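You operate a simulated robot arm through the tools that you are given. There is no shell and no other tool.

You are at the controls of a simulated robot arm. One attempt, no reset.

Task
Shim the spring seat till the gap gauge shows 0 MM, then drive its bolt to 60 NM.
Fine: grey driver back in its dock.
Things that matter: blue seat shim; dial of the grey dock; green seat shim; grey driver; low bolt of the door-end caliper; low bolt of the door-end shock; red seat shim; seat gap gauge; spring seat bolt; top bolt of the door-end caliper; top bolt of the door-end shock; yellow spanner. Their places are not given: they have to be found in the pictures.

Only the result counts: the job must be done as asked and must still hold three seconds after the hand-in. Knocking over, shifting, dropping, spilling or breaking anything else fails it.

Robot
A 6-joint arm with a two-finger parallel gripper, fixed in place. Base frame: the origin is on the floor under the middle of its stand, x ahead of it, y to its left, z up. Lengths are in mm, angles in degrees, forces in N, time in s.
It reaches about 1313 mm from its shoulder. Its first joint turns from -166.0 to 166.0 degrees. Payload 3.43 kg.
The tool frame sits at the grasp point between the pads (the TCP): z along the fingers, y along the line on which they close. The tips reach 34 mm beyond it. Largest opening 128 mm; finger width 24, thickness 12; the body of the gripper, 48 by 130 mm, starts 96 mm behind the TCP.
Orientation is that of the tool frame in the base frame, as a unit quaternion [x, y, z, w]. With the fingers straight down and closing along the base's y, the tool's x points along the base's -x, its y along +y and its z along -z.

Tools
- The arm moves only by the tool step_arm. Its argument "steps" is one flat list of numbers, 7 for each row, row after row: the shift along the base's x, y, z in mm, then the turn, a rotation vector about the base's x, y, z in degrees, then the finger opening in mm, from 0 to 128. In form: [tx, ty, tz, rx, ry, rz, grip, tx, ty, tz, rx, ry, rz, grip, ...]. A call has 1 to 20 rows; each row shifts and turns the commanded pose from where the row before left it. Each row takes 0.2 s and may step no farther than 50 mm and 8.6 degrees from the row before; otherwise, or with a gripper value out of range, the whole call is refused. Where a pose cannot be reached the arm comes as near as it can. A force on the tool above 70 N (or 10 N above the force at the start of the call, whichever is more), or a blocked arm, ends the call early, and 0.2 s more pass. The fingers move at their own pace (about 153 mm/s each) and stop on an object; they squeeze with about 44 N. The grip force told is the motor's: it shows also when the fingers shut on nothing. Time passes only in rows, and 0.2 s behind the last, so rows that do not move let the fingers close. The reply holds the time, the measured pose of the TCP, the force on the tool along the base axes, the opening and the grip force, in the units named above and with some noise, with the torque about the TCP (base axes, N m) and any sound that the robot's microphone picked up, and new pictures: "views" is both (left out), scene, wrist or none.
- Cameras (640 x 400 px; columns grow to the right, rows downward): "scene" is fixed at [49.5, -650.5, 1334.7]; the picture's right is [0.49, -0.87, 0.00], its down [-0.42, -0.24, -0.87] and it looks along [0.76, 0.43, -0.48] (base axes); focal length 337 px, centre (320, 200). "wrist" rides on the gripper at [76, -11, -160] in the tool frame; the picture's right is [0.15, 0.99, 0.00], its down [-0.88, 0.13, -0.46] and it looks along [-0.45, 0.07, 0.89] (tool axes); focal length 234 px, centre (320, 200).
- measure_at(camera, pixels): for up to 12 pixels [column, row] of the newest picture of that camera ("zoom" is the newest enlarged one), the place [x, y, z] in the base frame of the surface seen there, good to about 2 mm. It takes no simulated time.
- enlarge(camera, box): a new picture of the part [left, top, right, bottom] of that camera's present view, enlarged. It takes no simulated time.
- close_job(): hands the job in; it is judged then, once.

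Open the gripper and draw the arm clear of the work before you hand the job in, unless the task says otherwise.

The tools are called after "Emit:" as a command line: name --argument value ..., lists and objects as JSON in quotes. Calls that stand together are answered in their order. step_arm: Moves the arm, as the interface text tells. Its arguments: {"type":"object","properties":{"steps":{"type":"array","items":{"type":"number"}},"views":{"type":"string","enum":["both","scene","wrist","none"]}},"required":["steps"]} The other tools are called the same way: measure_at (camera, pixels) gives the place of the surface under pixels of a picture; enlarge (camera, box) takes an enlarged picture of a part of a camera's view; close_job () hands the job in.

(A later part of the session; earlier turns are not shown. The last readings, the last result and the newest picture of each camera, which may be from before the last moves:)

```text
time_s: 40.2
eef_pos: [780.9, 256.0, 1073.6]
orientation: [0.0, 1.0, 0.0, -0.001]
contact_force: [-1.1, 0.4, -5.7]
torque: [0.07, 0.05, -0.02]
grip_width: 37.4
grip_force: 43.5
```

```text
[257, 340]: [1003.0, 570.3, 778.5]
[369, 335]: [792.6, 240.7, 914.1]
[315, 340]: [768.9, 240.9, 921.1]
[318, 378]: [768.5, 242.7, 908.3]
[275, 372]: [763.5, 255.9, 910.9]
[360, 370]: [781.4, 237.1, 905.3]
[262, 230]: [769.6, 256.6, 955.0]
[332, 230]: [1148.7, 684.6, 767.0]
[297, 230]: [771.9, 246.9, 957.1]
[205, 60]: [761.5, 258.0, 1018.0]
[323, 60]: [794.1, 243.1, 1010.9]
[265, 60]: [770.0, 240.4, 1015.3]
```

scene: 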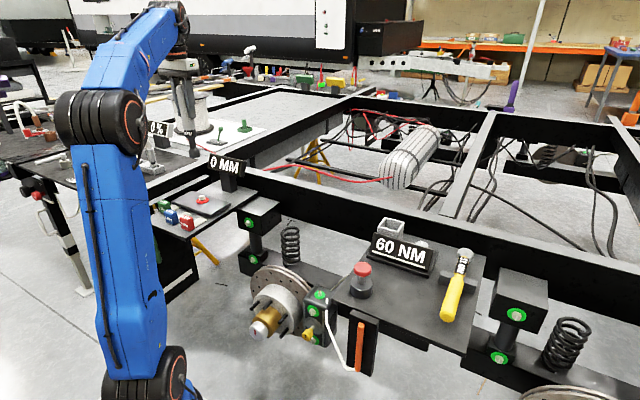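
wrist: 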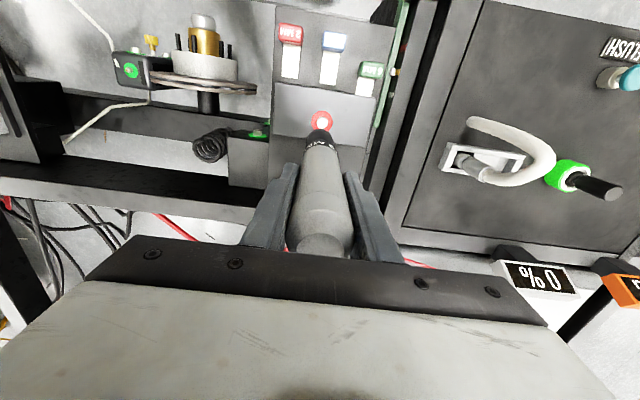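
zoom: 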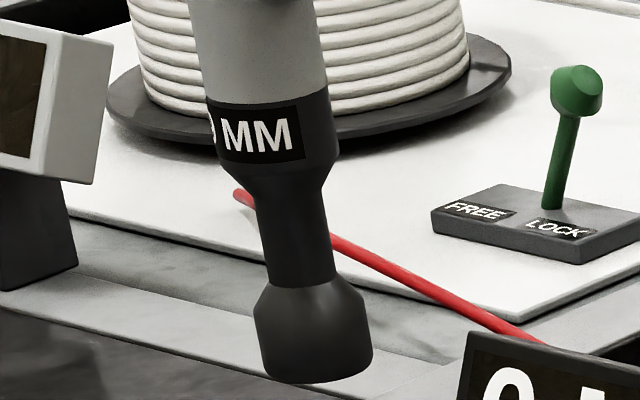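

Socket axis ≈(780.6,255.3) versus bolt (779,258.2). I shift (-1.5,+2.9) and descend until the socket is about 30 mm above the bolt head.

Emit:
step_arm --steps '[-1.5, 2.9, -20, 0, 0, 0, 30, 0, 0, -35, 0, 0, 0, 30, 0, 0, -35, 0, 0, 0, 30, 0, 0, -35, 0, 0, 0, 30, 0, 0, 0, 0, 0, 0, 30]'

Emit:
enlarge --camera "scene" --box '[170, 170, 230, 214]'

Emit:
enlarge --camera "wrist" --box '[270, 100, 370, 200]'

```text
time_s: 41.4
eef_pos: [777.7, 259.7, 947.6]
orientation: [0.001, 1.0, -0.001, 0.0]
contact_force: [0.5, -0.1, -5.2]
torque: [0.03, -0.01, -0.03]
grip_width: 37.8
grip_force: 44.3
```

scene: 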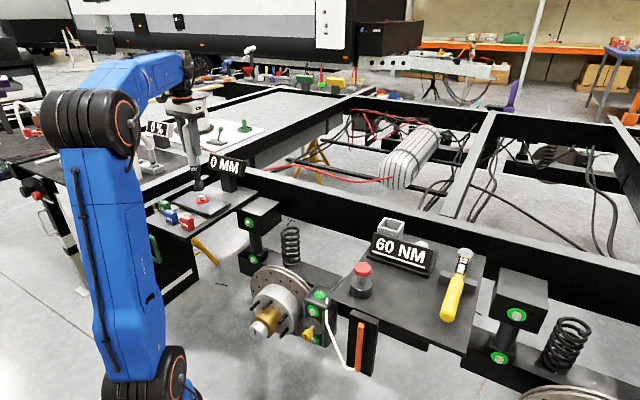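
wrist: 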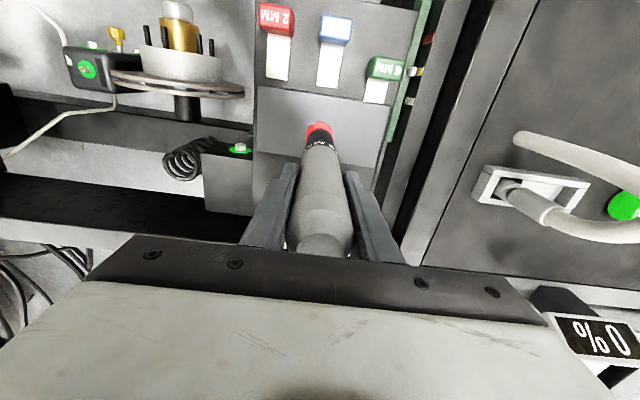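

```text
9.09 times, centred on (200, 192) of scene
```

zoom: 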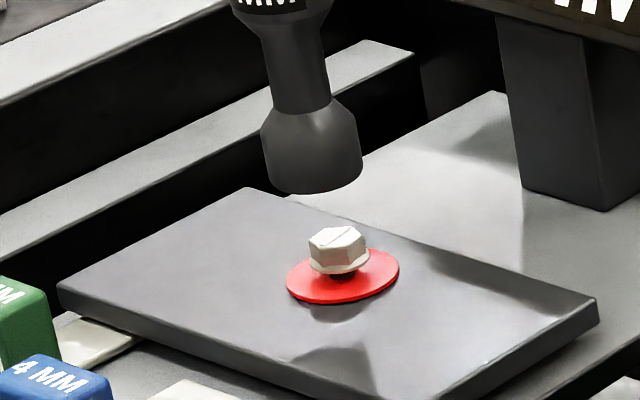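

```text
4.00 times, centred on (320, 150) of wrist
```

zoom: 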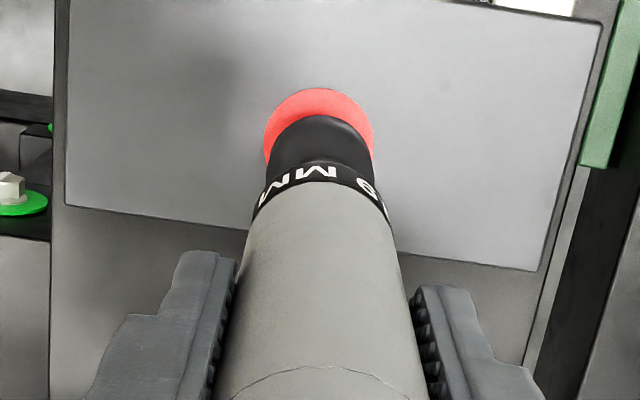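

I measure socket and bolt points together in this scene view (re-enlarged) for relative offsets.

Emit:
enlarge --camera "scene" --box '[180, 175, 220, 205]'

Emit:
measure_at --camera "zoom" --pixels '[[290, 110], [215, 100], [358, 100], [300, 145], [240, 135], [350, 132], [285, 30], [285, 60], [325, 208], [282, 215], [370, 212], [325, 195]]'

```text
13.33 times, centred on (200, 190) of scene
```

zoom: 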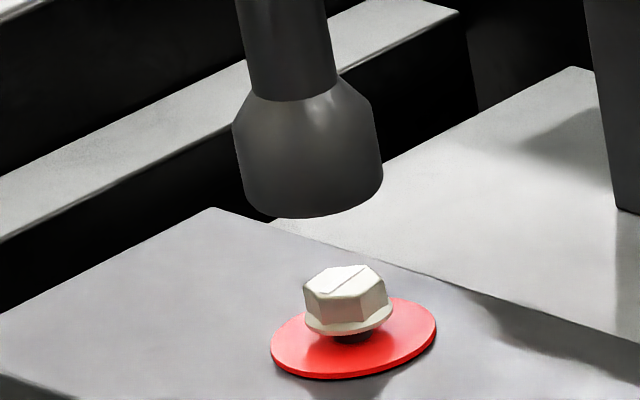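

```text
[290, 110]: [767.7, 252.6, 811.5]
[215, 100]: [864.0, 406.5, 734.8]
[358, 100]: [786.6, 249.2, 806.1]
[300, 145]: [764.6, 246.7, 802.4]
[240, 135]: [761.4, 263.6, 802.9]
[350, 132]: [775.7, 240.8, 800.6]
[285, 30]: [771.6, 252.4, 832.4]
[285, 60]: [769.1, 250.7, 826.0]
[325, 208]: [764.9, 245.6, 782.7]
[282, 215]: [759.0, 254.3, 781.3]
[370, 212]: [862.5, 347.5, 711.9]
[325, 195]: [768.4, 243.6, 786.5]
```

Emit:
measure_at --camera "zoom" --pixels '[[345, 280], [308, 290], [383, 288], [340, 268], [335, 298], [375, 275], [320, 275], [345, 312], [275, 350], [432, 335], [330, 375], [400, 305]]'

```text
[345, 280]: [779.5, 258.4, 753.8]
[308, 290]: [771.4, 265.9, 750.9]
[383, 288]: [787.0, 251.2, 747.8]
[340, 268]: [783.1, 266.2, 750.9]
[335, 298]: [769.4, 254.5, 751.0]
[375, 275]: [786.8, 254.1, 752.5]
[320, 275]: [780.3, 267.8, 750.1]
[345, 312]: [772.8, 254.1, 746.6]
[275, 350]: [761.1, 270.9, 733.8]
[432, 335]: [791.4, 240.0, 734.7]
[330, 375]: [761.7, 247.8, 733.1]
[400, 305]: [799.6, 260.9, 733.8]
```

Scene measurements suggest near alignment but the driver might be slightly tilted; I enlarge the whole driver to check its axis against vertical.

Emit:
enlarge --camera "scene" --box '[150, 90, 240, 210]'

Emit:
enlarge --camera "scene" --box '[165, 110, 225, 160]'

```text
3.33 times, centred on (195, 150) of scene
```

zoom: 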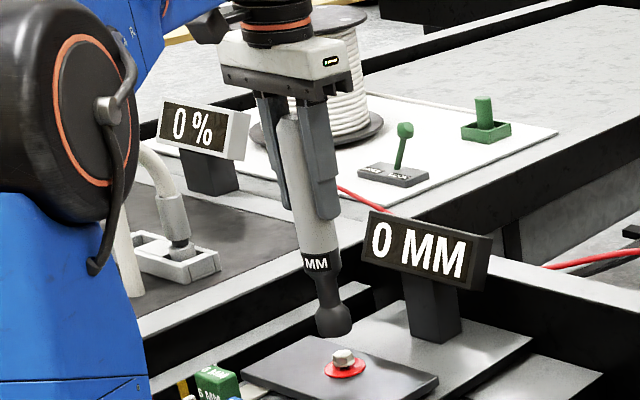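

```text
8.00 times, centred on (195, 135) of scene
```

zoom: 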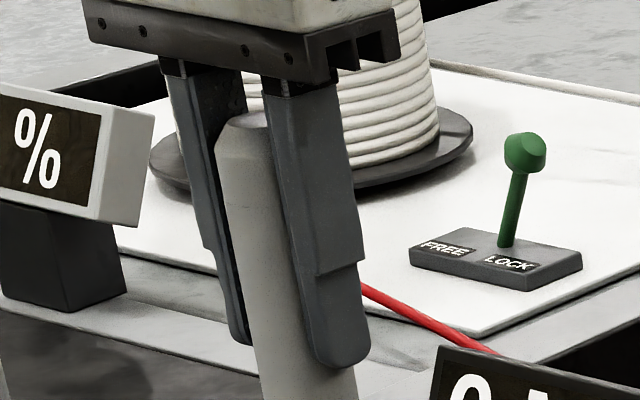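

The driver is vertical; comparing socket rim centre (314,188) with hex centre (345,281) in the zoom and the ring centre in the wrist view, the bolt is about +4 mm in x and +0.7 mm in y. I shift and lower 18 mm to just above the hex and re-check.

Emit:
step_arm --steps '[4, 0.7, 0, 0, 0, 0, 30, 0, 0, -10, 0, 0, 0, 30, 0, 0, -8, 0, 0, 0, 30, 0, 0, 0, 0, 0, 0, 30]'

Emit:
enlarge --camera "wrist" --box '[270, 100, 370, 200]'

Emit:
enlarge --camera "scene" --box '[180, 177, 220, 207]'

```text
time_s: 42.4
eef_pos: [780.6, 259.7, 931.5]
orientation: [0.0, 1.0, 0.0, 0.0]
contact_force: [0.1, -0.8, -5.8]
torque: [-0.02, 0.0, -0.01]
grip_width: 37.6
grip_force: 44.0
```

scene: 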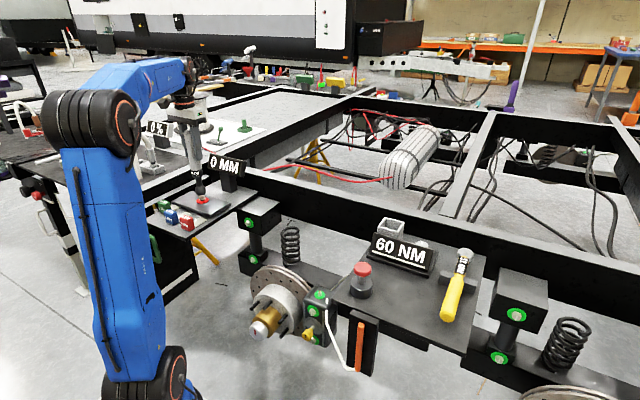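
wrist: 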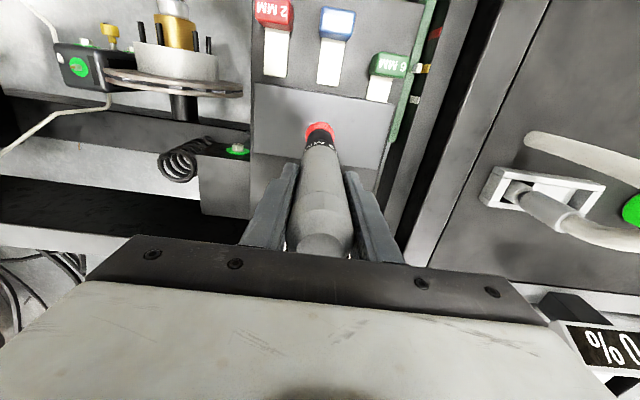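

```text
4.00 times, centred on (320, 150) of wrist
```

zoom: 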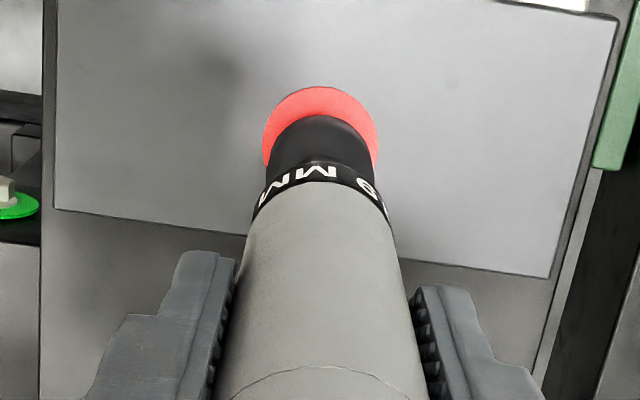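

```text
13.33 times, centred on (200, 192) of scene
```

zoom: 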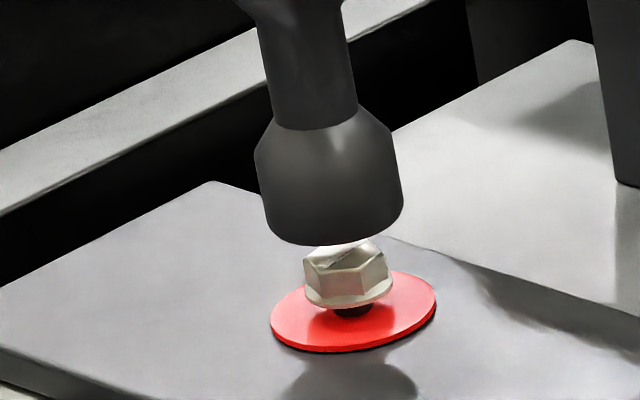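

Remaining offset is about (+1.5,+0.7) mm. I correct it and lower in small steps toward the bolt, watching the force.

Emit:
step_arm --steps '[1.5, 0.7, 0, 0, 0, 0, 30, 0, 0, -4, 0, 0, 0, 30, 0, 0, -4, 0, 0, 0, 30, 0, 0, 0, 0, 0, 0, 30]'

Emit:
enlarge --camera "scene" --box '[180, 177, 220, 207]'

Emit:
enlarge --camera "wrist" --box '[270, 100, 370, 200]'

```text
time_s: 43.4
eef_pos: [782.4, 260.9, 922.5]
orientation: [0.0, 1.0, 0.0, 0.0]
contact_force: [0.5, 0.2, -6.5]
torque: [-0.02, 0.0, 0.0]
grip_width: 37.7
grip_force: 43.8
```

scene: 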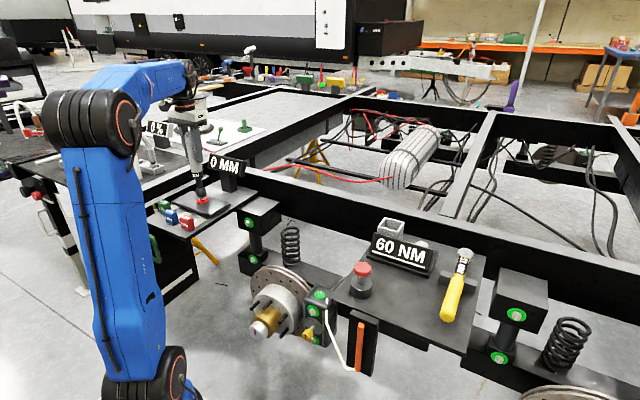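
wrist: 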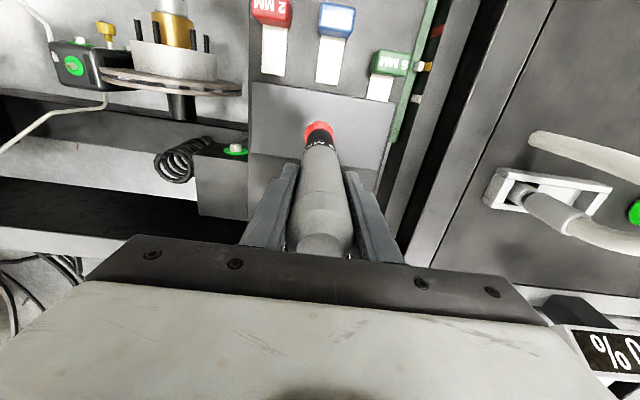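

```text
13.33 times, centred on (200, 192) of scene
```

zoom: 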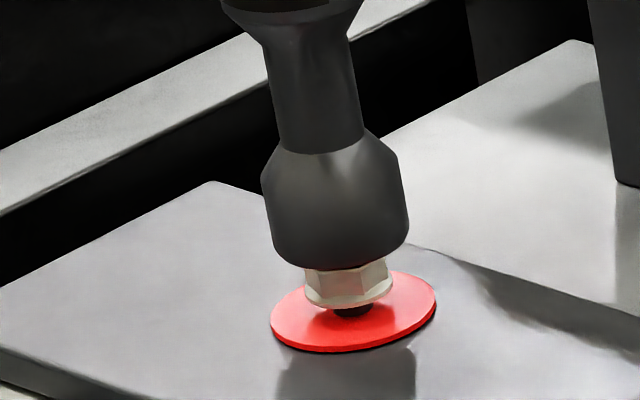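

```text
4.00 times, centred on (320, 150) of wrist
```

zoom: 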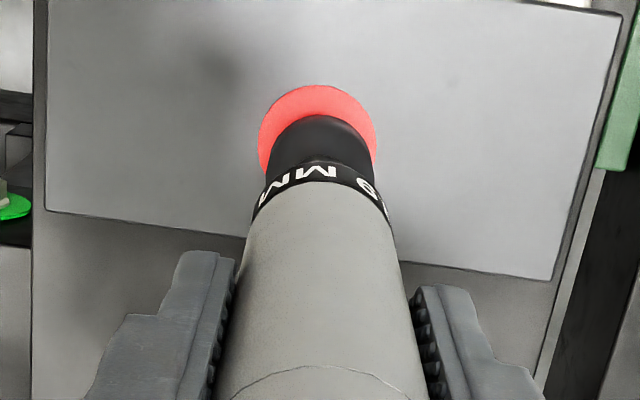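

Alignment is within ~1 mm. I lower in 2 mm steps to touch or seat the socket on the hex.

Emit:
step_arm --steps '[0.4, 0, -2, 0, 0, 0, 30, 0, 0, -2, 0, 0, 0, 30, 0, 0, -2, 0, 0, 0, 30, 0, 0, 0, 0, 0, 0, 30]'

Emit:
enlarge --camera "scene" --box '[180, 177, 220, 207]'

```text
time_s: 44.4
eef_pos: [783.0, 260.2, 915.4]
orientation: [0.0, 1.0, 0.0, 0.0]
contact_force: [0.5, 0.0, -6.1]
torque: [-0.05, 0.01, -0.02]
grip_width: 37.4
grip_force: 43.8
```

scene: 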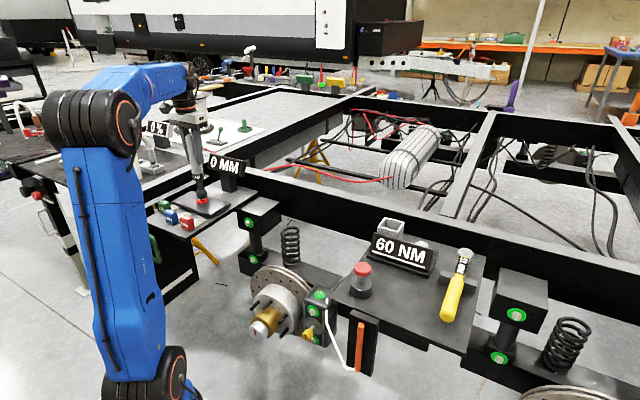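
wrist: 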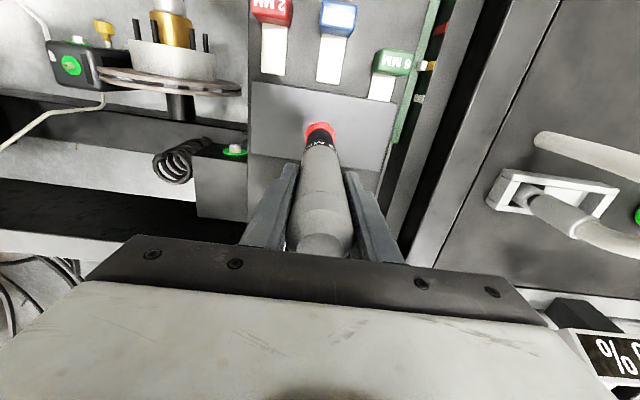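

```text
13.33 times, centred on (200, 192) of scene
```

zoom: 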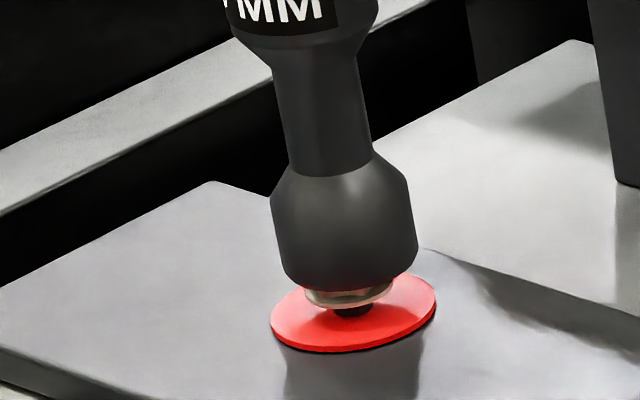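

No contact force yet, and the socket is beginning to cover the hex. I continue down in 2 mm steps.

Emit:
step_arm --steps '[0, 0, -2, 0, 0, 0, 30, 0, 0, -2, 0, 0, 0, 30, 0, 0, 0, 0, 0, 0, 30]'

Emit:
enlarge --camera "scene" --box '[180, 177, 220, 207]'

```text
time_s: 45.2
eef_pos: [784.4, 260.9, 911.5]
orientation: [-0.001, 1.0, 0.001, 0.0]
contact_force: [0.7, 0.8, -5.8]
torque: [-0.03, 0.0, 0.0]
grip_width: 37.9
grip_force: 44.0
```

scene: 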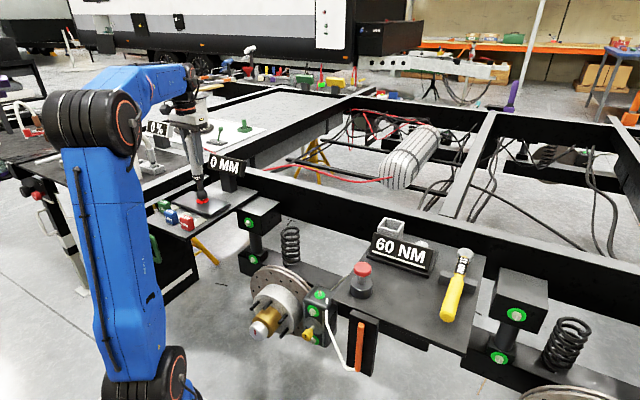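
wrist: 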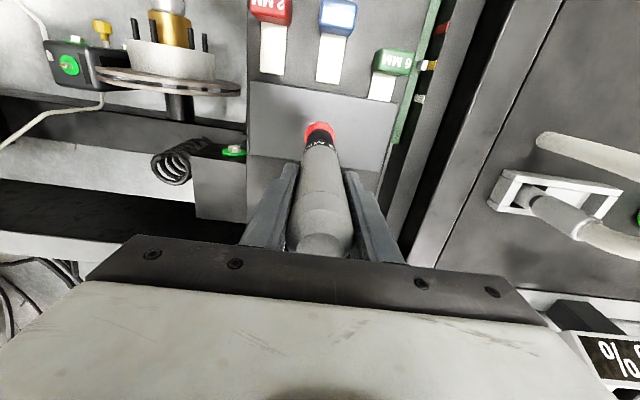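

```text
13.33 times, centred on (200, 192) of scene
```

zoom: 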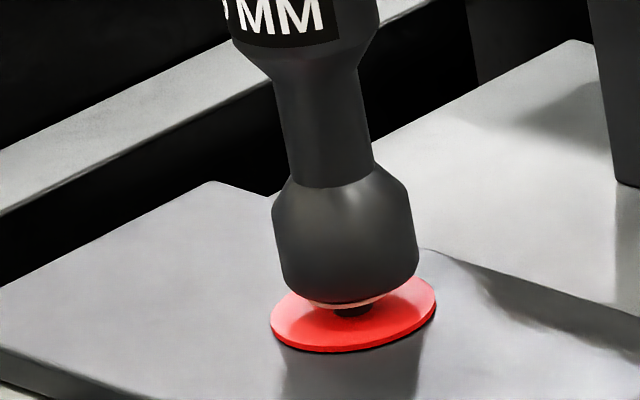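

Still no contact force; the socket now almost covers the flange. I continue lowering 2 mm at a time.

Emit:
step_arm --steps '[0, 0, -2, 0, 0, 0, 30, 0, 0, -1.5, 0, 0, 0, 30, 0, 0, 0, 0, 0, 0, 30]'

Emit:
enlarge --camera "scene" --box '[180, 177, 220, 207]'

```text
time_s: 46.0
eef_pos: [783.6, 261.7, 910.0]
orientation: [0.001, 1.0, 0.001, 0.0]
contact_force: [-0.1, -0.4, -5.5]
torque: [0.01, 0.0, -0.01]
grip_width: 37.5
grip_force: 44.7
```

scene: 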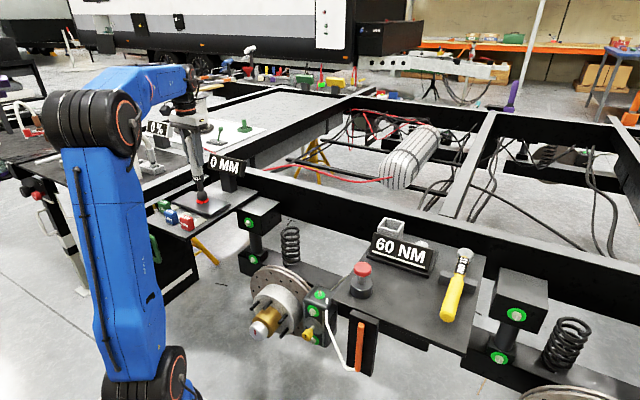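
wrist: 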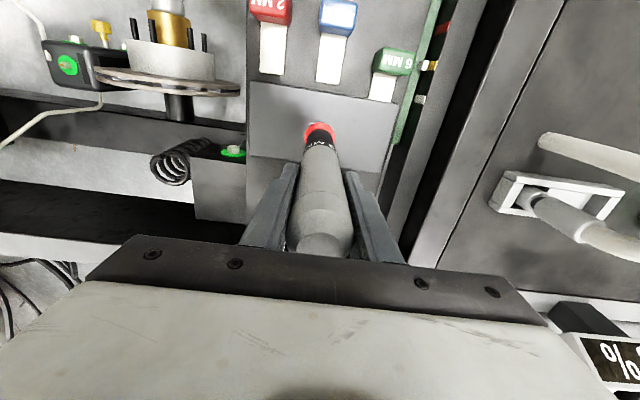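

```text
13.33 times, centred on (200, 192) of scene
```

zoom: 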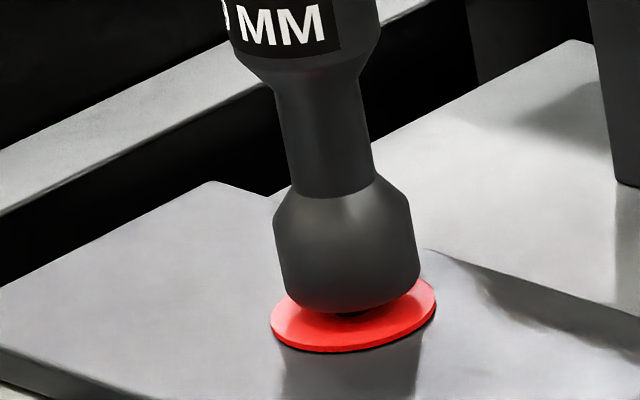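

Still no contact at TCP z≈910. I lower further by 1.5 mm steps.

Emit:
step_arm --steps '[0, 0, -1.5, 0, 0, 0, 30, 0, 0, -1.5, 0, 0, 0, 30, 0, 0, 0, 0, 0, 0, 30]'

Emit:
enlarge --camera "scene" --box '[180, 177, 220, 207]'

```text
time_s: 46.8
eef_pos: [782.3, 261.3, 905.5]
orientation: [0.0, 1.0, 0.0, 0.001]
contact_force: [-3.3, -0.1, -4.4]
torque: [-0.07, 0.54, -0.03]
grip_width: 37.9
grip_force: 44.2
```

scene: 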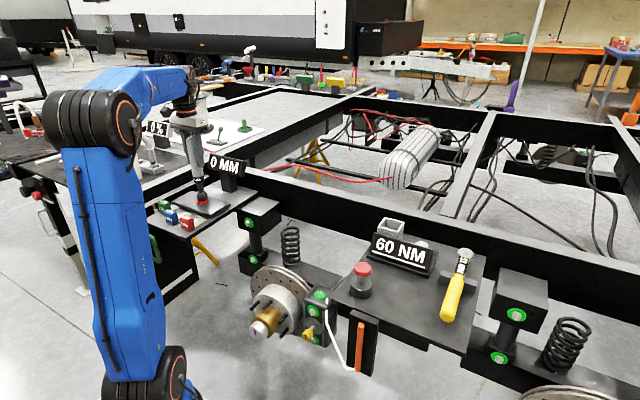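
wrist: 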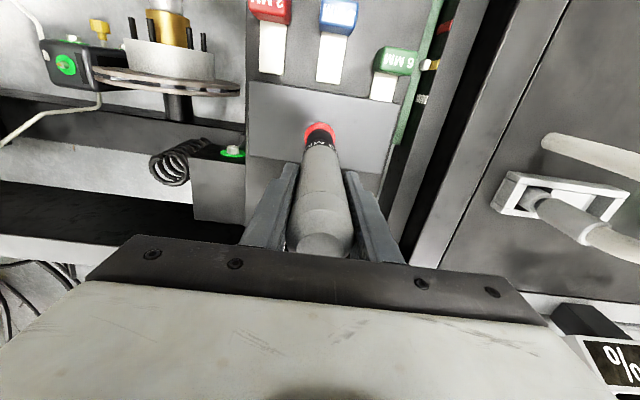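

```text
13.33 times, centred on (200, 192) of scene
```

zoom: 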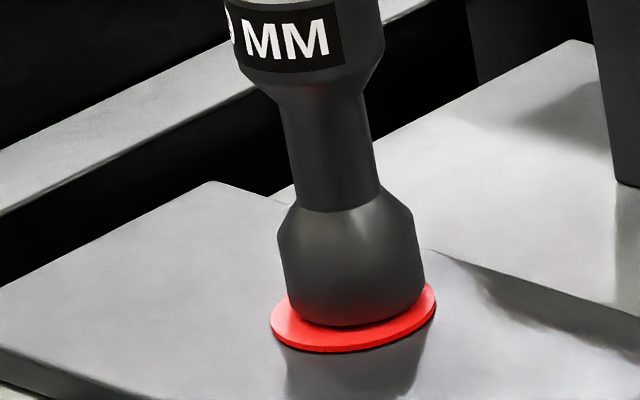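

Contact begins: force x ≈-3.3 N and torque y 0.54, so the socket is slightly too far +x around the hex. I shift -1.2 mm in x and re-read.

Emit:
step_arm --steps '[-1.2, 0, 0, 0, 0, 0, 30, 0, 0, 0, 0, 0, 0, 30]' --views "none"

```text
time_s: 47.4
eef_pos: [781.6, 260.6, 905.2]
orientation: [0.0, 1.0, 0.001, 0.0]
contact_force: [-0.7, 0.4, -5.2]
torque: [0.03, 0.01, 0.0]
grip_width: 37.5
grip_force: 44.3
```

The side load vanished. I press down in 1 mm steps and listen for sounds.

Emit:
step_arm --steps '[0, 0, -1, 0, 0, 0, 30, 0, 0, -1, 0, 0, 0, 30, 0, 0, 0, 0, 0, 0, 30]'

Emit:
enlarge --camera "scene" --box '[180, 177, 220, 207]'

```text
time_s: 48.2
eef_pos: [781.0, 261.0, 904.3]
orientation: [0.0, 1.0, 0.0, 0.0]
contact_force: [0.3, -0.5, -5.7]
torque: [-0.04, 0.05, -0.04]
grip_width: 37.5
grip_force: 43.6
```

scene: 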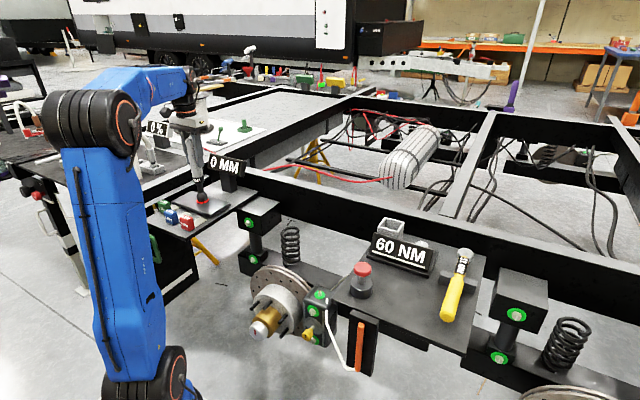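
wrist: 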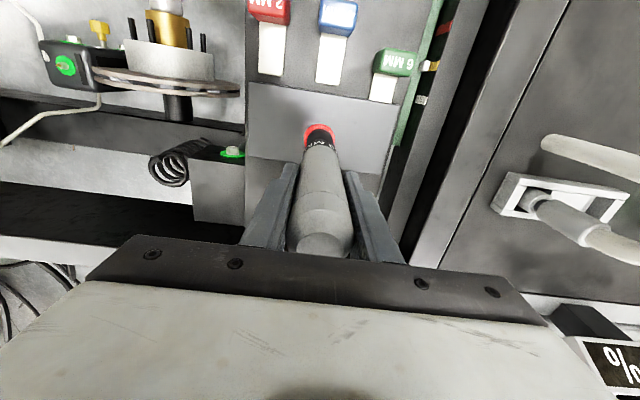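

```text
13.33 times, centred on (200, 192) of scene
```

zoom: 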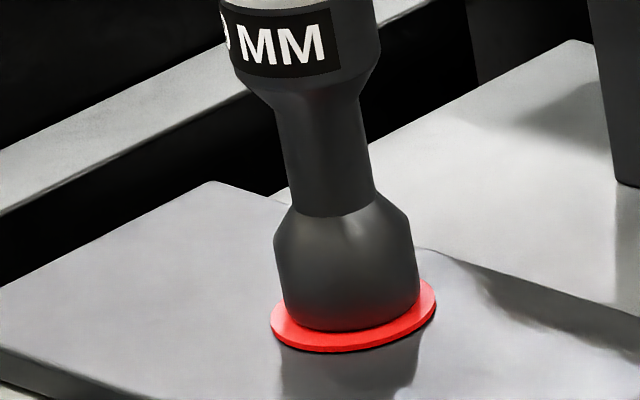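

Socket is nearly on the ring, well centred. I continue down 1 mm at a time until it bears on the bolt.

Emit:
step_arm --steps '[0, 0, -1, 0, 0, 0, 30, 0, 0, -1, 0, 0, 0, 30, 0, 0, -1, 0, 0, 0, 30, 0, 0, 0, 0, 0, 0, 30]'

Emit:
enlarge --camera "scene" --box '[180, 177, 220, 207]'

```text
time_s: 49.2
eef_pos: [779.8, 261.2, 903.1]
orientation: [0.0, 1.0, 0.002, 0.002]
contact_force: [-3.3, 1.5, 31.0]
torque: [0.11, 0.66, -0.09]
grip_width: 37.6
grip_force: 44.0
```

scene: 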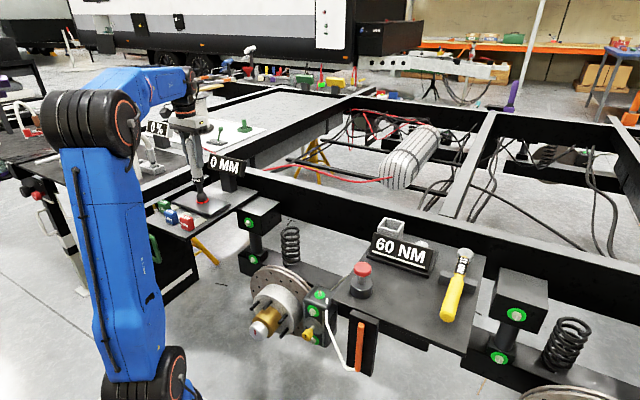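
wrist: 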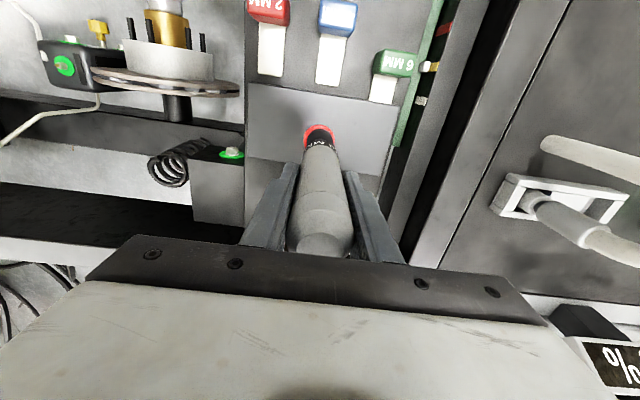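

```text
13.33 times, centred on (200, 192) of scene
```

zoom: 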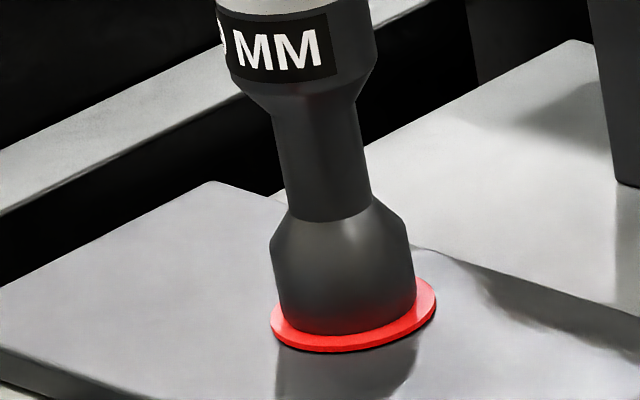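

The socket bears on the bolt with ~37 N net, with no sound yet. I hold a moment to see whether the driver runs by itself.

Emit:
step_arm --steps '[0, 0, 0, 0, 0, 0, 30, 0, 0, 0, 0, 0, 0, 30, 0, 0, 0, 0, 0, 0, 30, 0, 0, 0, 0, 0, 0, 30, 0, 0, 0, 0, 0, 0, 30]' --views "scene"

Emit:
enlarge --camera "scene" --box '[180, 177, 220, 207]'

```text
time_s: 50.4
eef_pos: [779.7, 261.1, 903.2]
orientation: [0.0, 1.0, 0.0, 0.001]
contact_force: [-0.4, 0.6, 47.7]
torque: [0.09, 0.13, -0.22]
grip_width: 37.7
grip_force: 44.2
```

scene: 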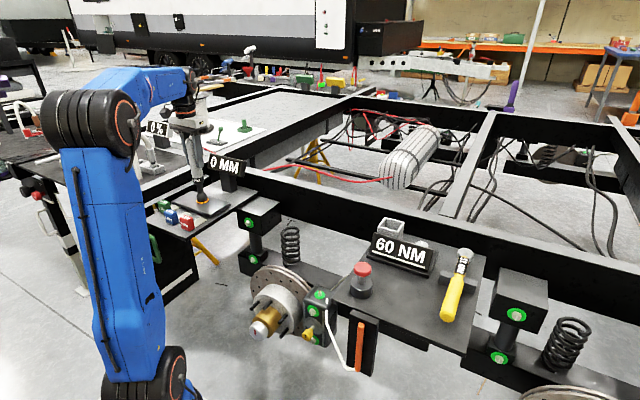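

```text
13.33 times, centred on (200, 192) of scene
```

zoom: 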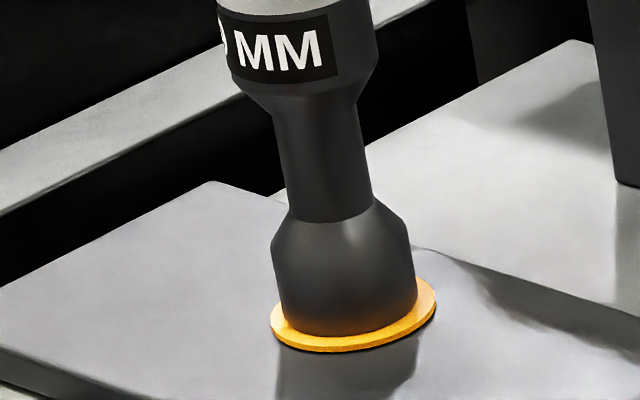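

The ring has turned amber: the driver is working under pressure. I keep holding and watch for green and a click.

Emit:
step_arm --steps '[0, 0, 0, 0, 0, 0, 30, 0, 0, 0, 0, 0, 0, 30, 0, 0, 0, 0, 0, 0, 30, 0, 0, 0, 0, 0, 0, 30]' --views "scene"

Emit:
enlarge --camera "scene" --box '[180, 177, 220, 207]'

```text
time_s: 51.4
eef_pos: [780.6, 260.6, 901.8]
orientation: [0.0, 1.0, 0.0, 0.001]
contact_force: [-0.3, -3.2, 46.0]
torque: [-0.21, -0.15, -0.18]
grip_width: 37.4
grip_force: 44.1
```

scene: 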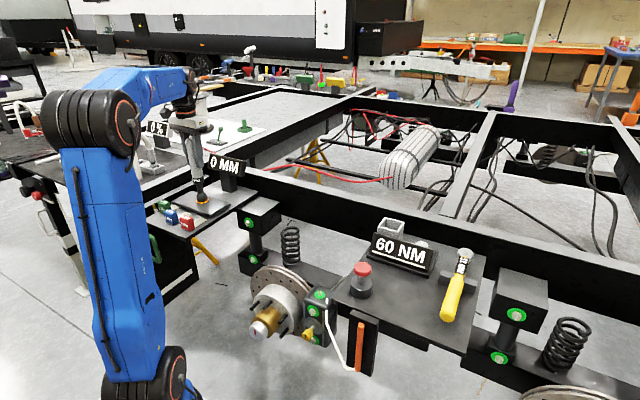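

```text
13.33 times, centred on (200, 192) of scene
```

zoom: 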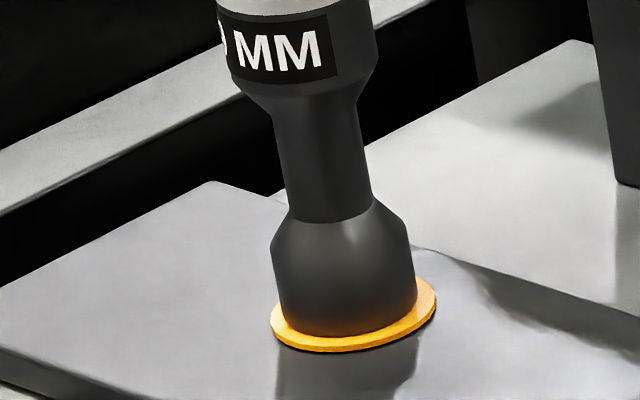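

Still amber with steady 46 N; a small z torque of -0.2 suggests the driver is running. I hold another 2 s.

Emit:
step_arm --steps '[0, 0, 0, 0, 0, 0, 30, 0, 0, 0, 0, 0, 0, 30, 0, 0, 0, 0, 0, 0, 30, 0, 0, 0, 0, 0, 0, 30, 0, 0, 0, 0, 0, 0, 30, 0, 0, 0, 0, 0, 0, 30, 0, 0, 0, 0, 0, 0, 30, 0, 0, 0, 0, 0, 0, 30]' --views "scene"

Emit:
enlarge --camera "scene" --box '[180, 177, 220, 207]'

```text
time_s: 53.2
eef_pos: [780.2, 259.9, 902.6]
orientation: [0.0, 1.0, 0.001, 0.0]
contact_force: [-0.4, -8.9, 38.3]
torque: [-1.48, 0.07, 0.02]
grip_width: 37.6
grip_force: 43.9
```

scene: 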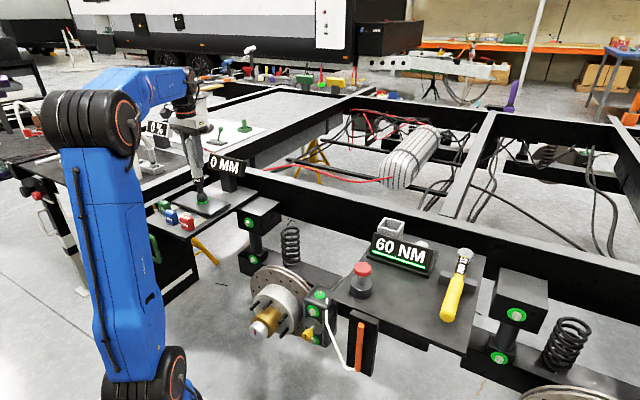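

```text
13.33 times, centred on (200, 192) of scene
```

zoom: 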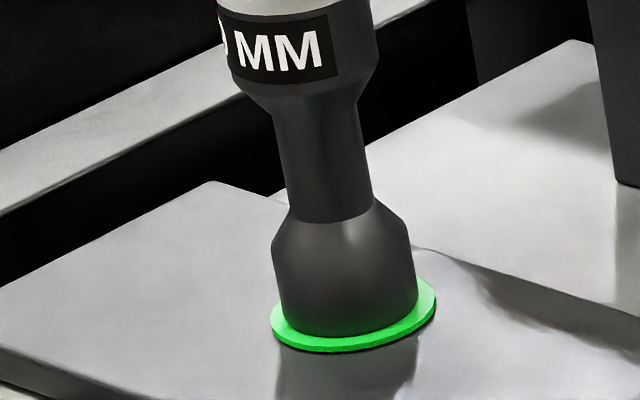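

The ring is green and the dock's bar is green too: the bolt is at 60 NM. I lift the driver straight off the bolt.

Emit:
step_arm --steps '[0, 0, 1, 0, 0, 0, 30, 0, 0, 2, 0, 0, 0, 30, 0, 0, 4, 0, 0, 0, 30, 0, 0, 8, 0, 0, 0, 30, 0, 0, 15, 0, 0, 0, 30, 0, 0, 25, 0, 0, 0, 30, 0, 0, 0, 0, 0, 0, 30]'

Emit:
enlarge --camera "scene" --box '[140, 120, 260, 230]'

```text
time_s: 54.8
eef_pos: [782.3, 261.6, 957.4]
orientation: [0.0, 1.0, 0.001, 0.0]
contact_force: [-0.5, -0.2, -7.1]
torque: [-0.04, 0.0, 0.02]
grip_width: 37.7
grip_force: 43.9
```

scene: 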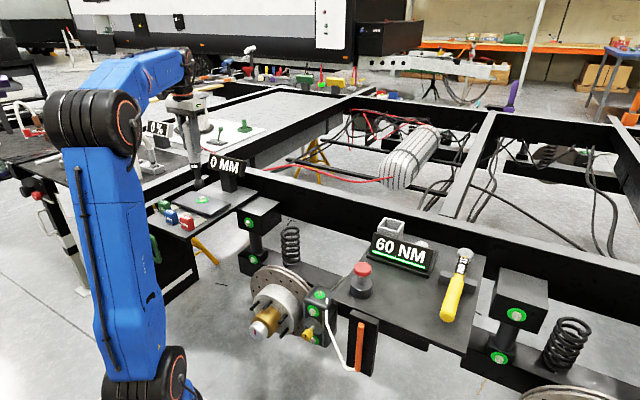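
wrist: 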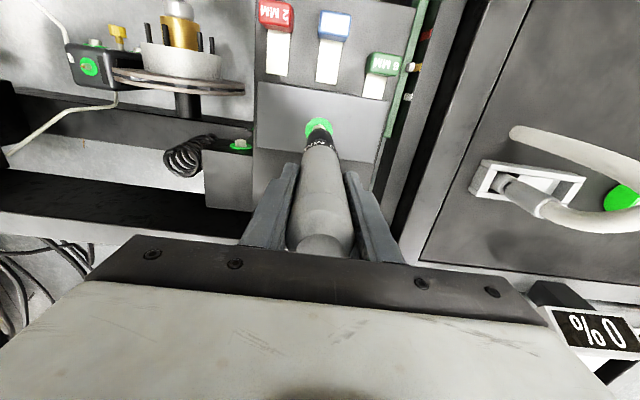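

```text
3.64 times, centred on (200, 175) of scene
```

zoom: 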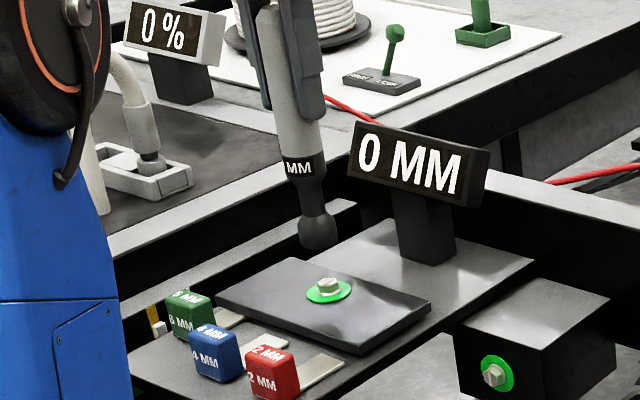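

Gauge 0 MM, ring green. I raise to travel height and carry the driver back toward its dock.

Emit:
step_arm --steps '[0, 0, 40, 0, 0, 0, 30, 0, 0, 40, 0, 0, 0, 30, 0, 0, 35, 0, 0, 0, 30, 6.1, -49, 0, 0, 0, 0, 30, 6.1, -49, 0, 0, 0, 0, 30, 6.1, -49, 0, 0, 0, 0, 30, 6.1, -49, 0, 0, 0, 0, 30, 6.1, -49, 0, 0, 0, 0, 30, 6.1, -49, 0, 0, 0, 0, 30, 6.1, -49, 0, 0, 0, 0, 30, 6.1, -49, 0, 0, 0, 0, 30, 6.1, -49, 0, 0, 0, 0, 30, 6.1, -49, 0, 0, 0, 0, 30, 6.1, -49, 0, 0, 0, 0, 30, 6.1, -49, 0, 0, 0, 0, 30, 6.1, -49, 0, 0, 0, 0, 30, 6.1, -49, 0, 0, 0, 0, 30, 0, 0, 0, 0, 0, 0, 30]'

Emit:
enlarge --camera "scene" --box '[350, 100, 450, 260]'

Emit:
enlarge --camera "wrist" --box '[270, 100, 370, 200]'

```text
time_s: 58.6
eef_pos: [866.7, -425.3, 1073.5]
orientation: [0.0, 1.0, 0.0, 0.0]
contact_force: [1.1, 0.3, -6.7]
torque: [0.02, 0.02, 0.01]
grip_width: 37.6
grip_force: 44.1
```

scene: 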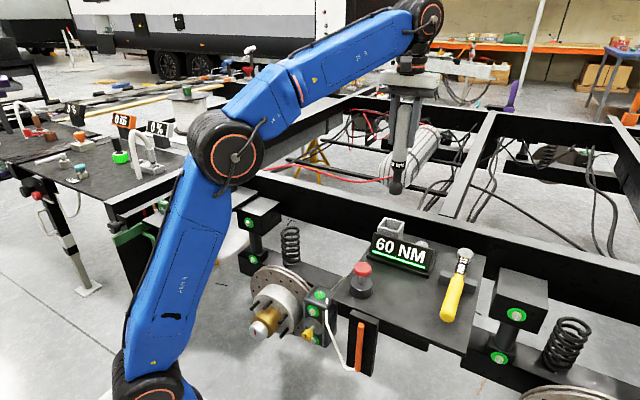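
wrist: 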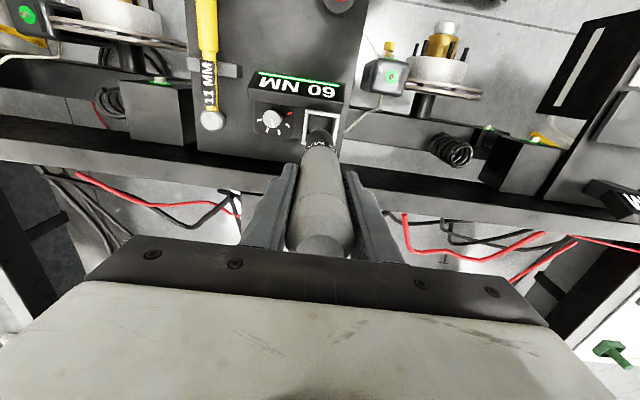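

```text
2.50 times, centred on (400, 180) of scene
```

zoom: 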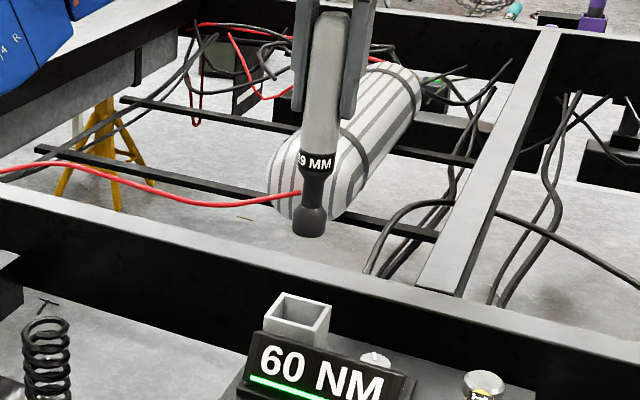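

```text
4.00 times, centred on (320, 150) of wrist
```

zoom: 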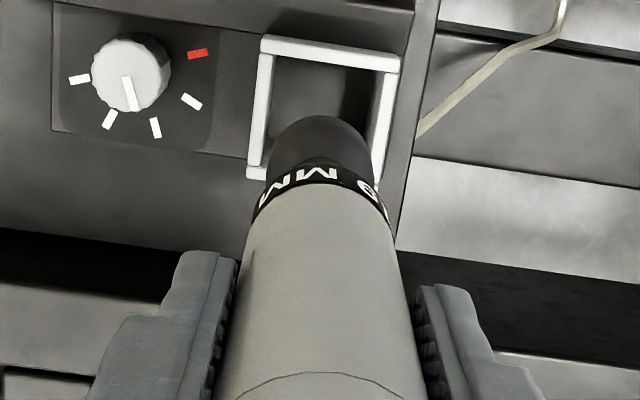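

I enlarge the empty dock box in the scene view and measure its rim to find the centre.

Emit:
enlarge --camera "scene" --box '[370, 210, 420, 250]'

Emit:
measure_at --camera "wrist" --pixels '[[307, 112], [338, 116], [304, 140], [336, 135], [322, 114], [306, 125], [338, 128]]'

```text
10.00 times, centred on (395, 230) of scene
```

zoom: 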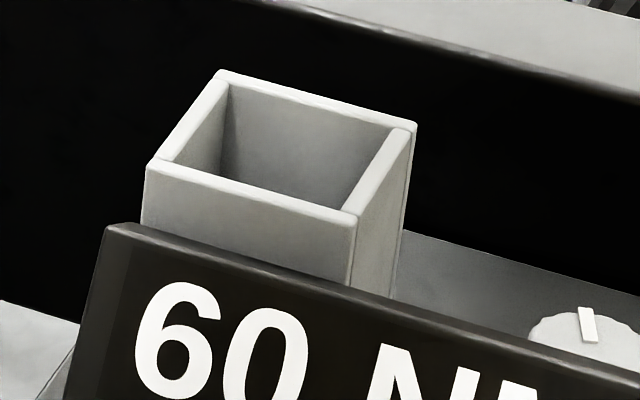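

```text
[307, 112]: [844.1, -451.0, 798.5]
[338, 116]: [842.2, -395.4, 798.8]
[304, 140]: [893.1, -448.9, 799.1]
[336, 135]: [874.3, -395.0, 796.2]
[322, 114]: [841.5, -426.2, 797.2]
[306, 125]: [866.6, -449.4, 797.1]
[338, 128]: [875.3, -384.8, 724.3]
```

Emit:
measure_at --camera "zoom" --pixels '[[155, 163], [350, 217], [222, 73], [410, 125], [255, 190], [385, 170], [318, 100], [190, 118], [250, 187], [320, 97]]'

Emit:
enlarge --camera "scene" --box '[375, 130, 425, 210]'

```text
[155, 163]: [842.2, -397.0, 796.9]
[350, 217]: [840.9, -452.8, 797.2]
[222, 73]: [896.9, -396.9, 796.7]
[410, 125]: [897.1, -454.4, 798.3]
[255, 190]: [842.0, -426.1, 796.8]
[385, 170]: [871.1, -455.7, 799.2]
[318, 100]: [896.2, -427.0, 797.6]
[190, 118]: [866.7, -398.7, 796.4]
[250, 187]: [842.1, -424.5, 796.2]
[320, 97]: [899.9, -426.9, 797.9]
```

```text
5.00 times, centred on (400, 170) of scene
```

zoom: 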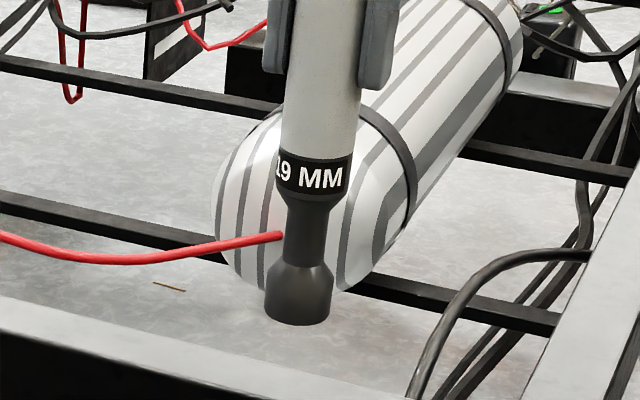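

Box centre is ≈(869.2,-425.4) with ~47 mm inside width. I measure the socket tip to see its offset and whether it slid in the grip.

Emit:
measure_at --camera "zoom" --pixels '[[298, 322], [298, 300], [268, 310], [328, 310], [305, 230], [290, 230], [322, 230], [318, 120], [285, 120], [353, 120]]'

```text
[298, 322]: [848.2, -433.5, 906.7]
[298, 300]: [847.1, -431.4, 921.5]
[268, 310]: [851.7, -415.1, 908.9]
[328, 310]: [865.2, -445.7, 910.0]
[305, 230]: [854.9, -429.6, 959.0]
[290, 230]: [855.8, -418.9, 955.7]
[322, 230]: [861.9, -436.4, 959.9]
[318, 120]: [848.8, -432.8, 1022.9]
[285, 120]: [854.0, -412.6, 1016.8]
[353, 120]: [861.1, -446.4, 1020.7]
```

Socket axis ≈(866,-427.3) vs box centre (869.2,-425.4); both cameras suggest a shift of about (+3.5,+2). I apply it and descend to ~25 mm above the rim.

Emit:
step_arm --steps '[3.5, 2, -25, 0, 0, 0, 30, 0, 0, -30, 0, 0, 0, 30, 0, 0, -30, 0, 0, 0, 30, 0, 0, 0, 0, 0, 0, 30]'

Emit:
enlarge --camera "scene" --box '[365, 190, 425, 240]'

Emit:
enlarge --camera "wrist" --box '[270, 100, 370, 200]'

```text
time_s: 59.6
eef_pos: [868.7, -421.8, 986.5]
orientation: [-0.001, 1.0, 0.001, 0.0]
contact_force: [-0.5, 1.5, -6.2]
torque: [-0.01, -0.03, -0.02]
grip_width: 37.4
grip_force: 43.9
```

scene: 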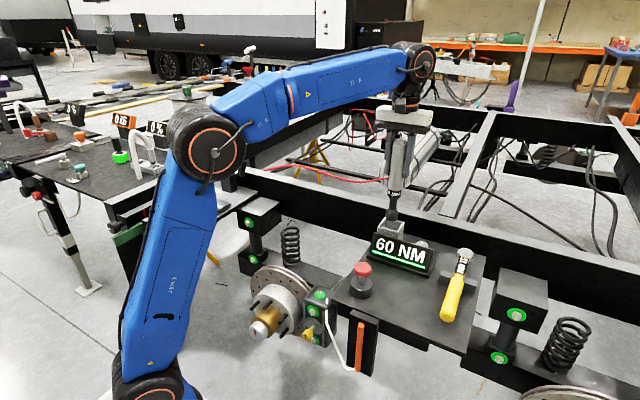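
wrist: 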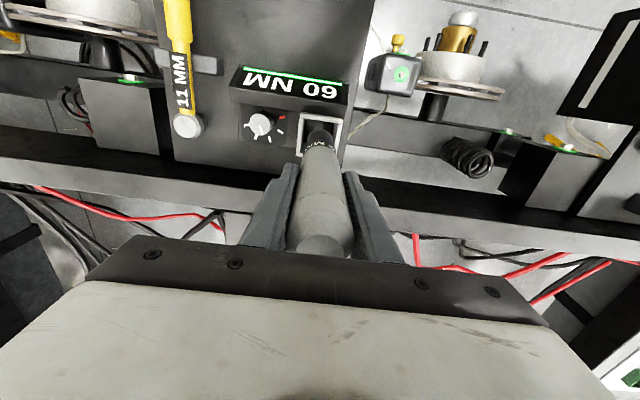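

```text
8.00 times, centred on (395, 215) of scene
```

zoom: 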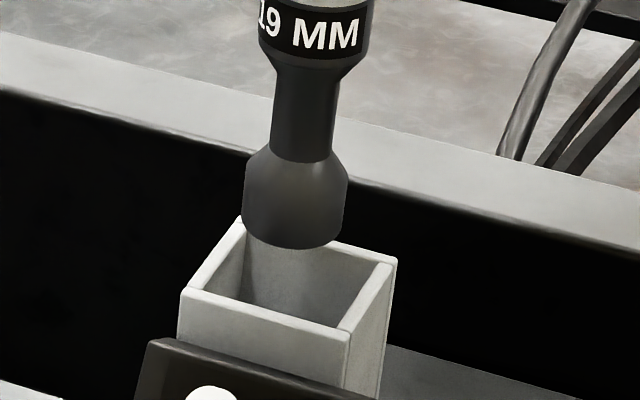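

```text
4.00 times, centred on (320, 150) of wrist
```

zoom: 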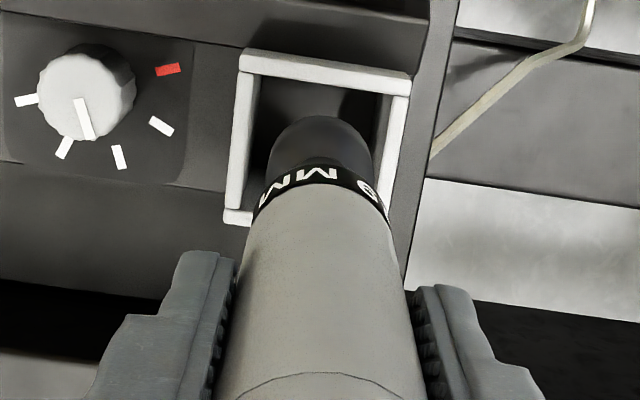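

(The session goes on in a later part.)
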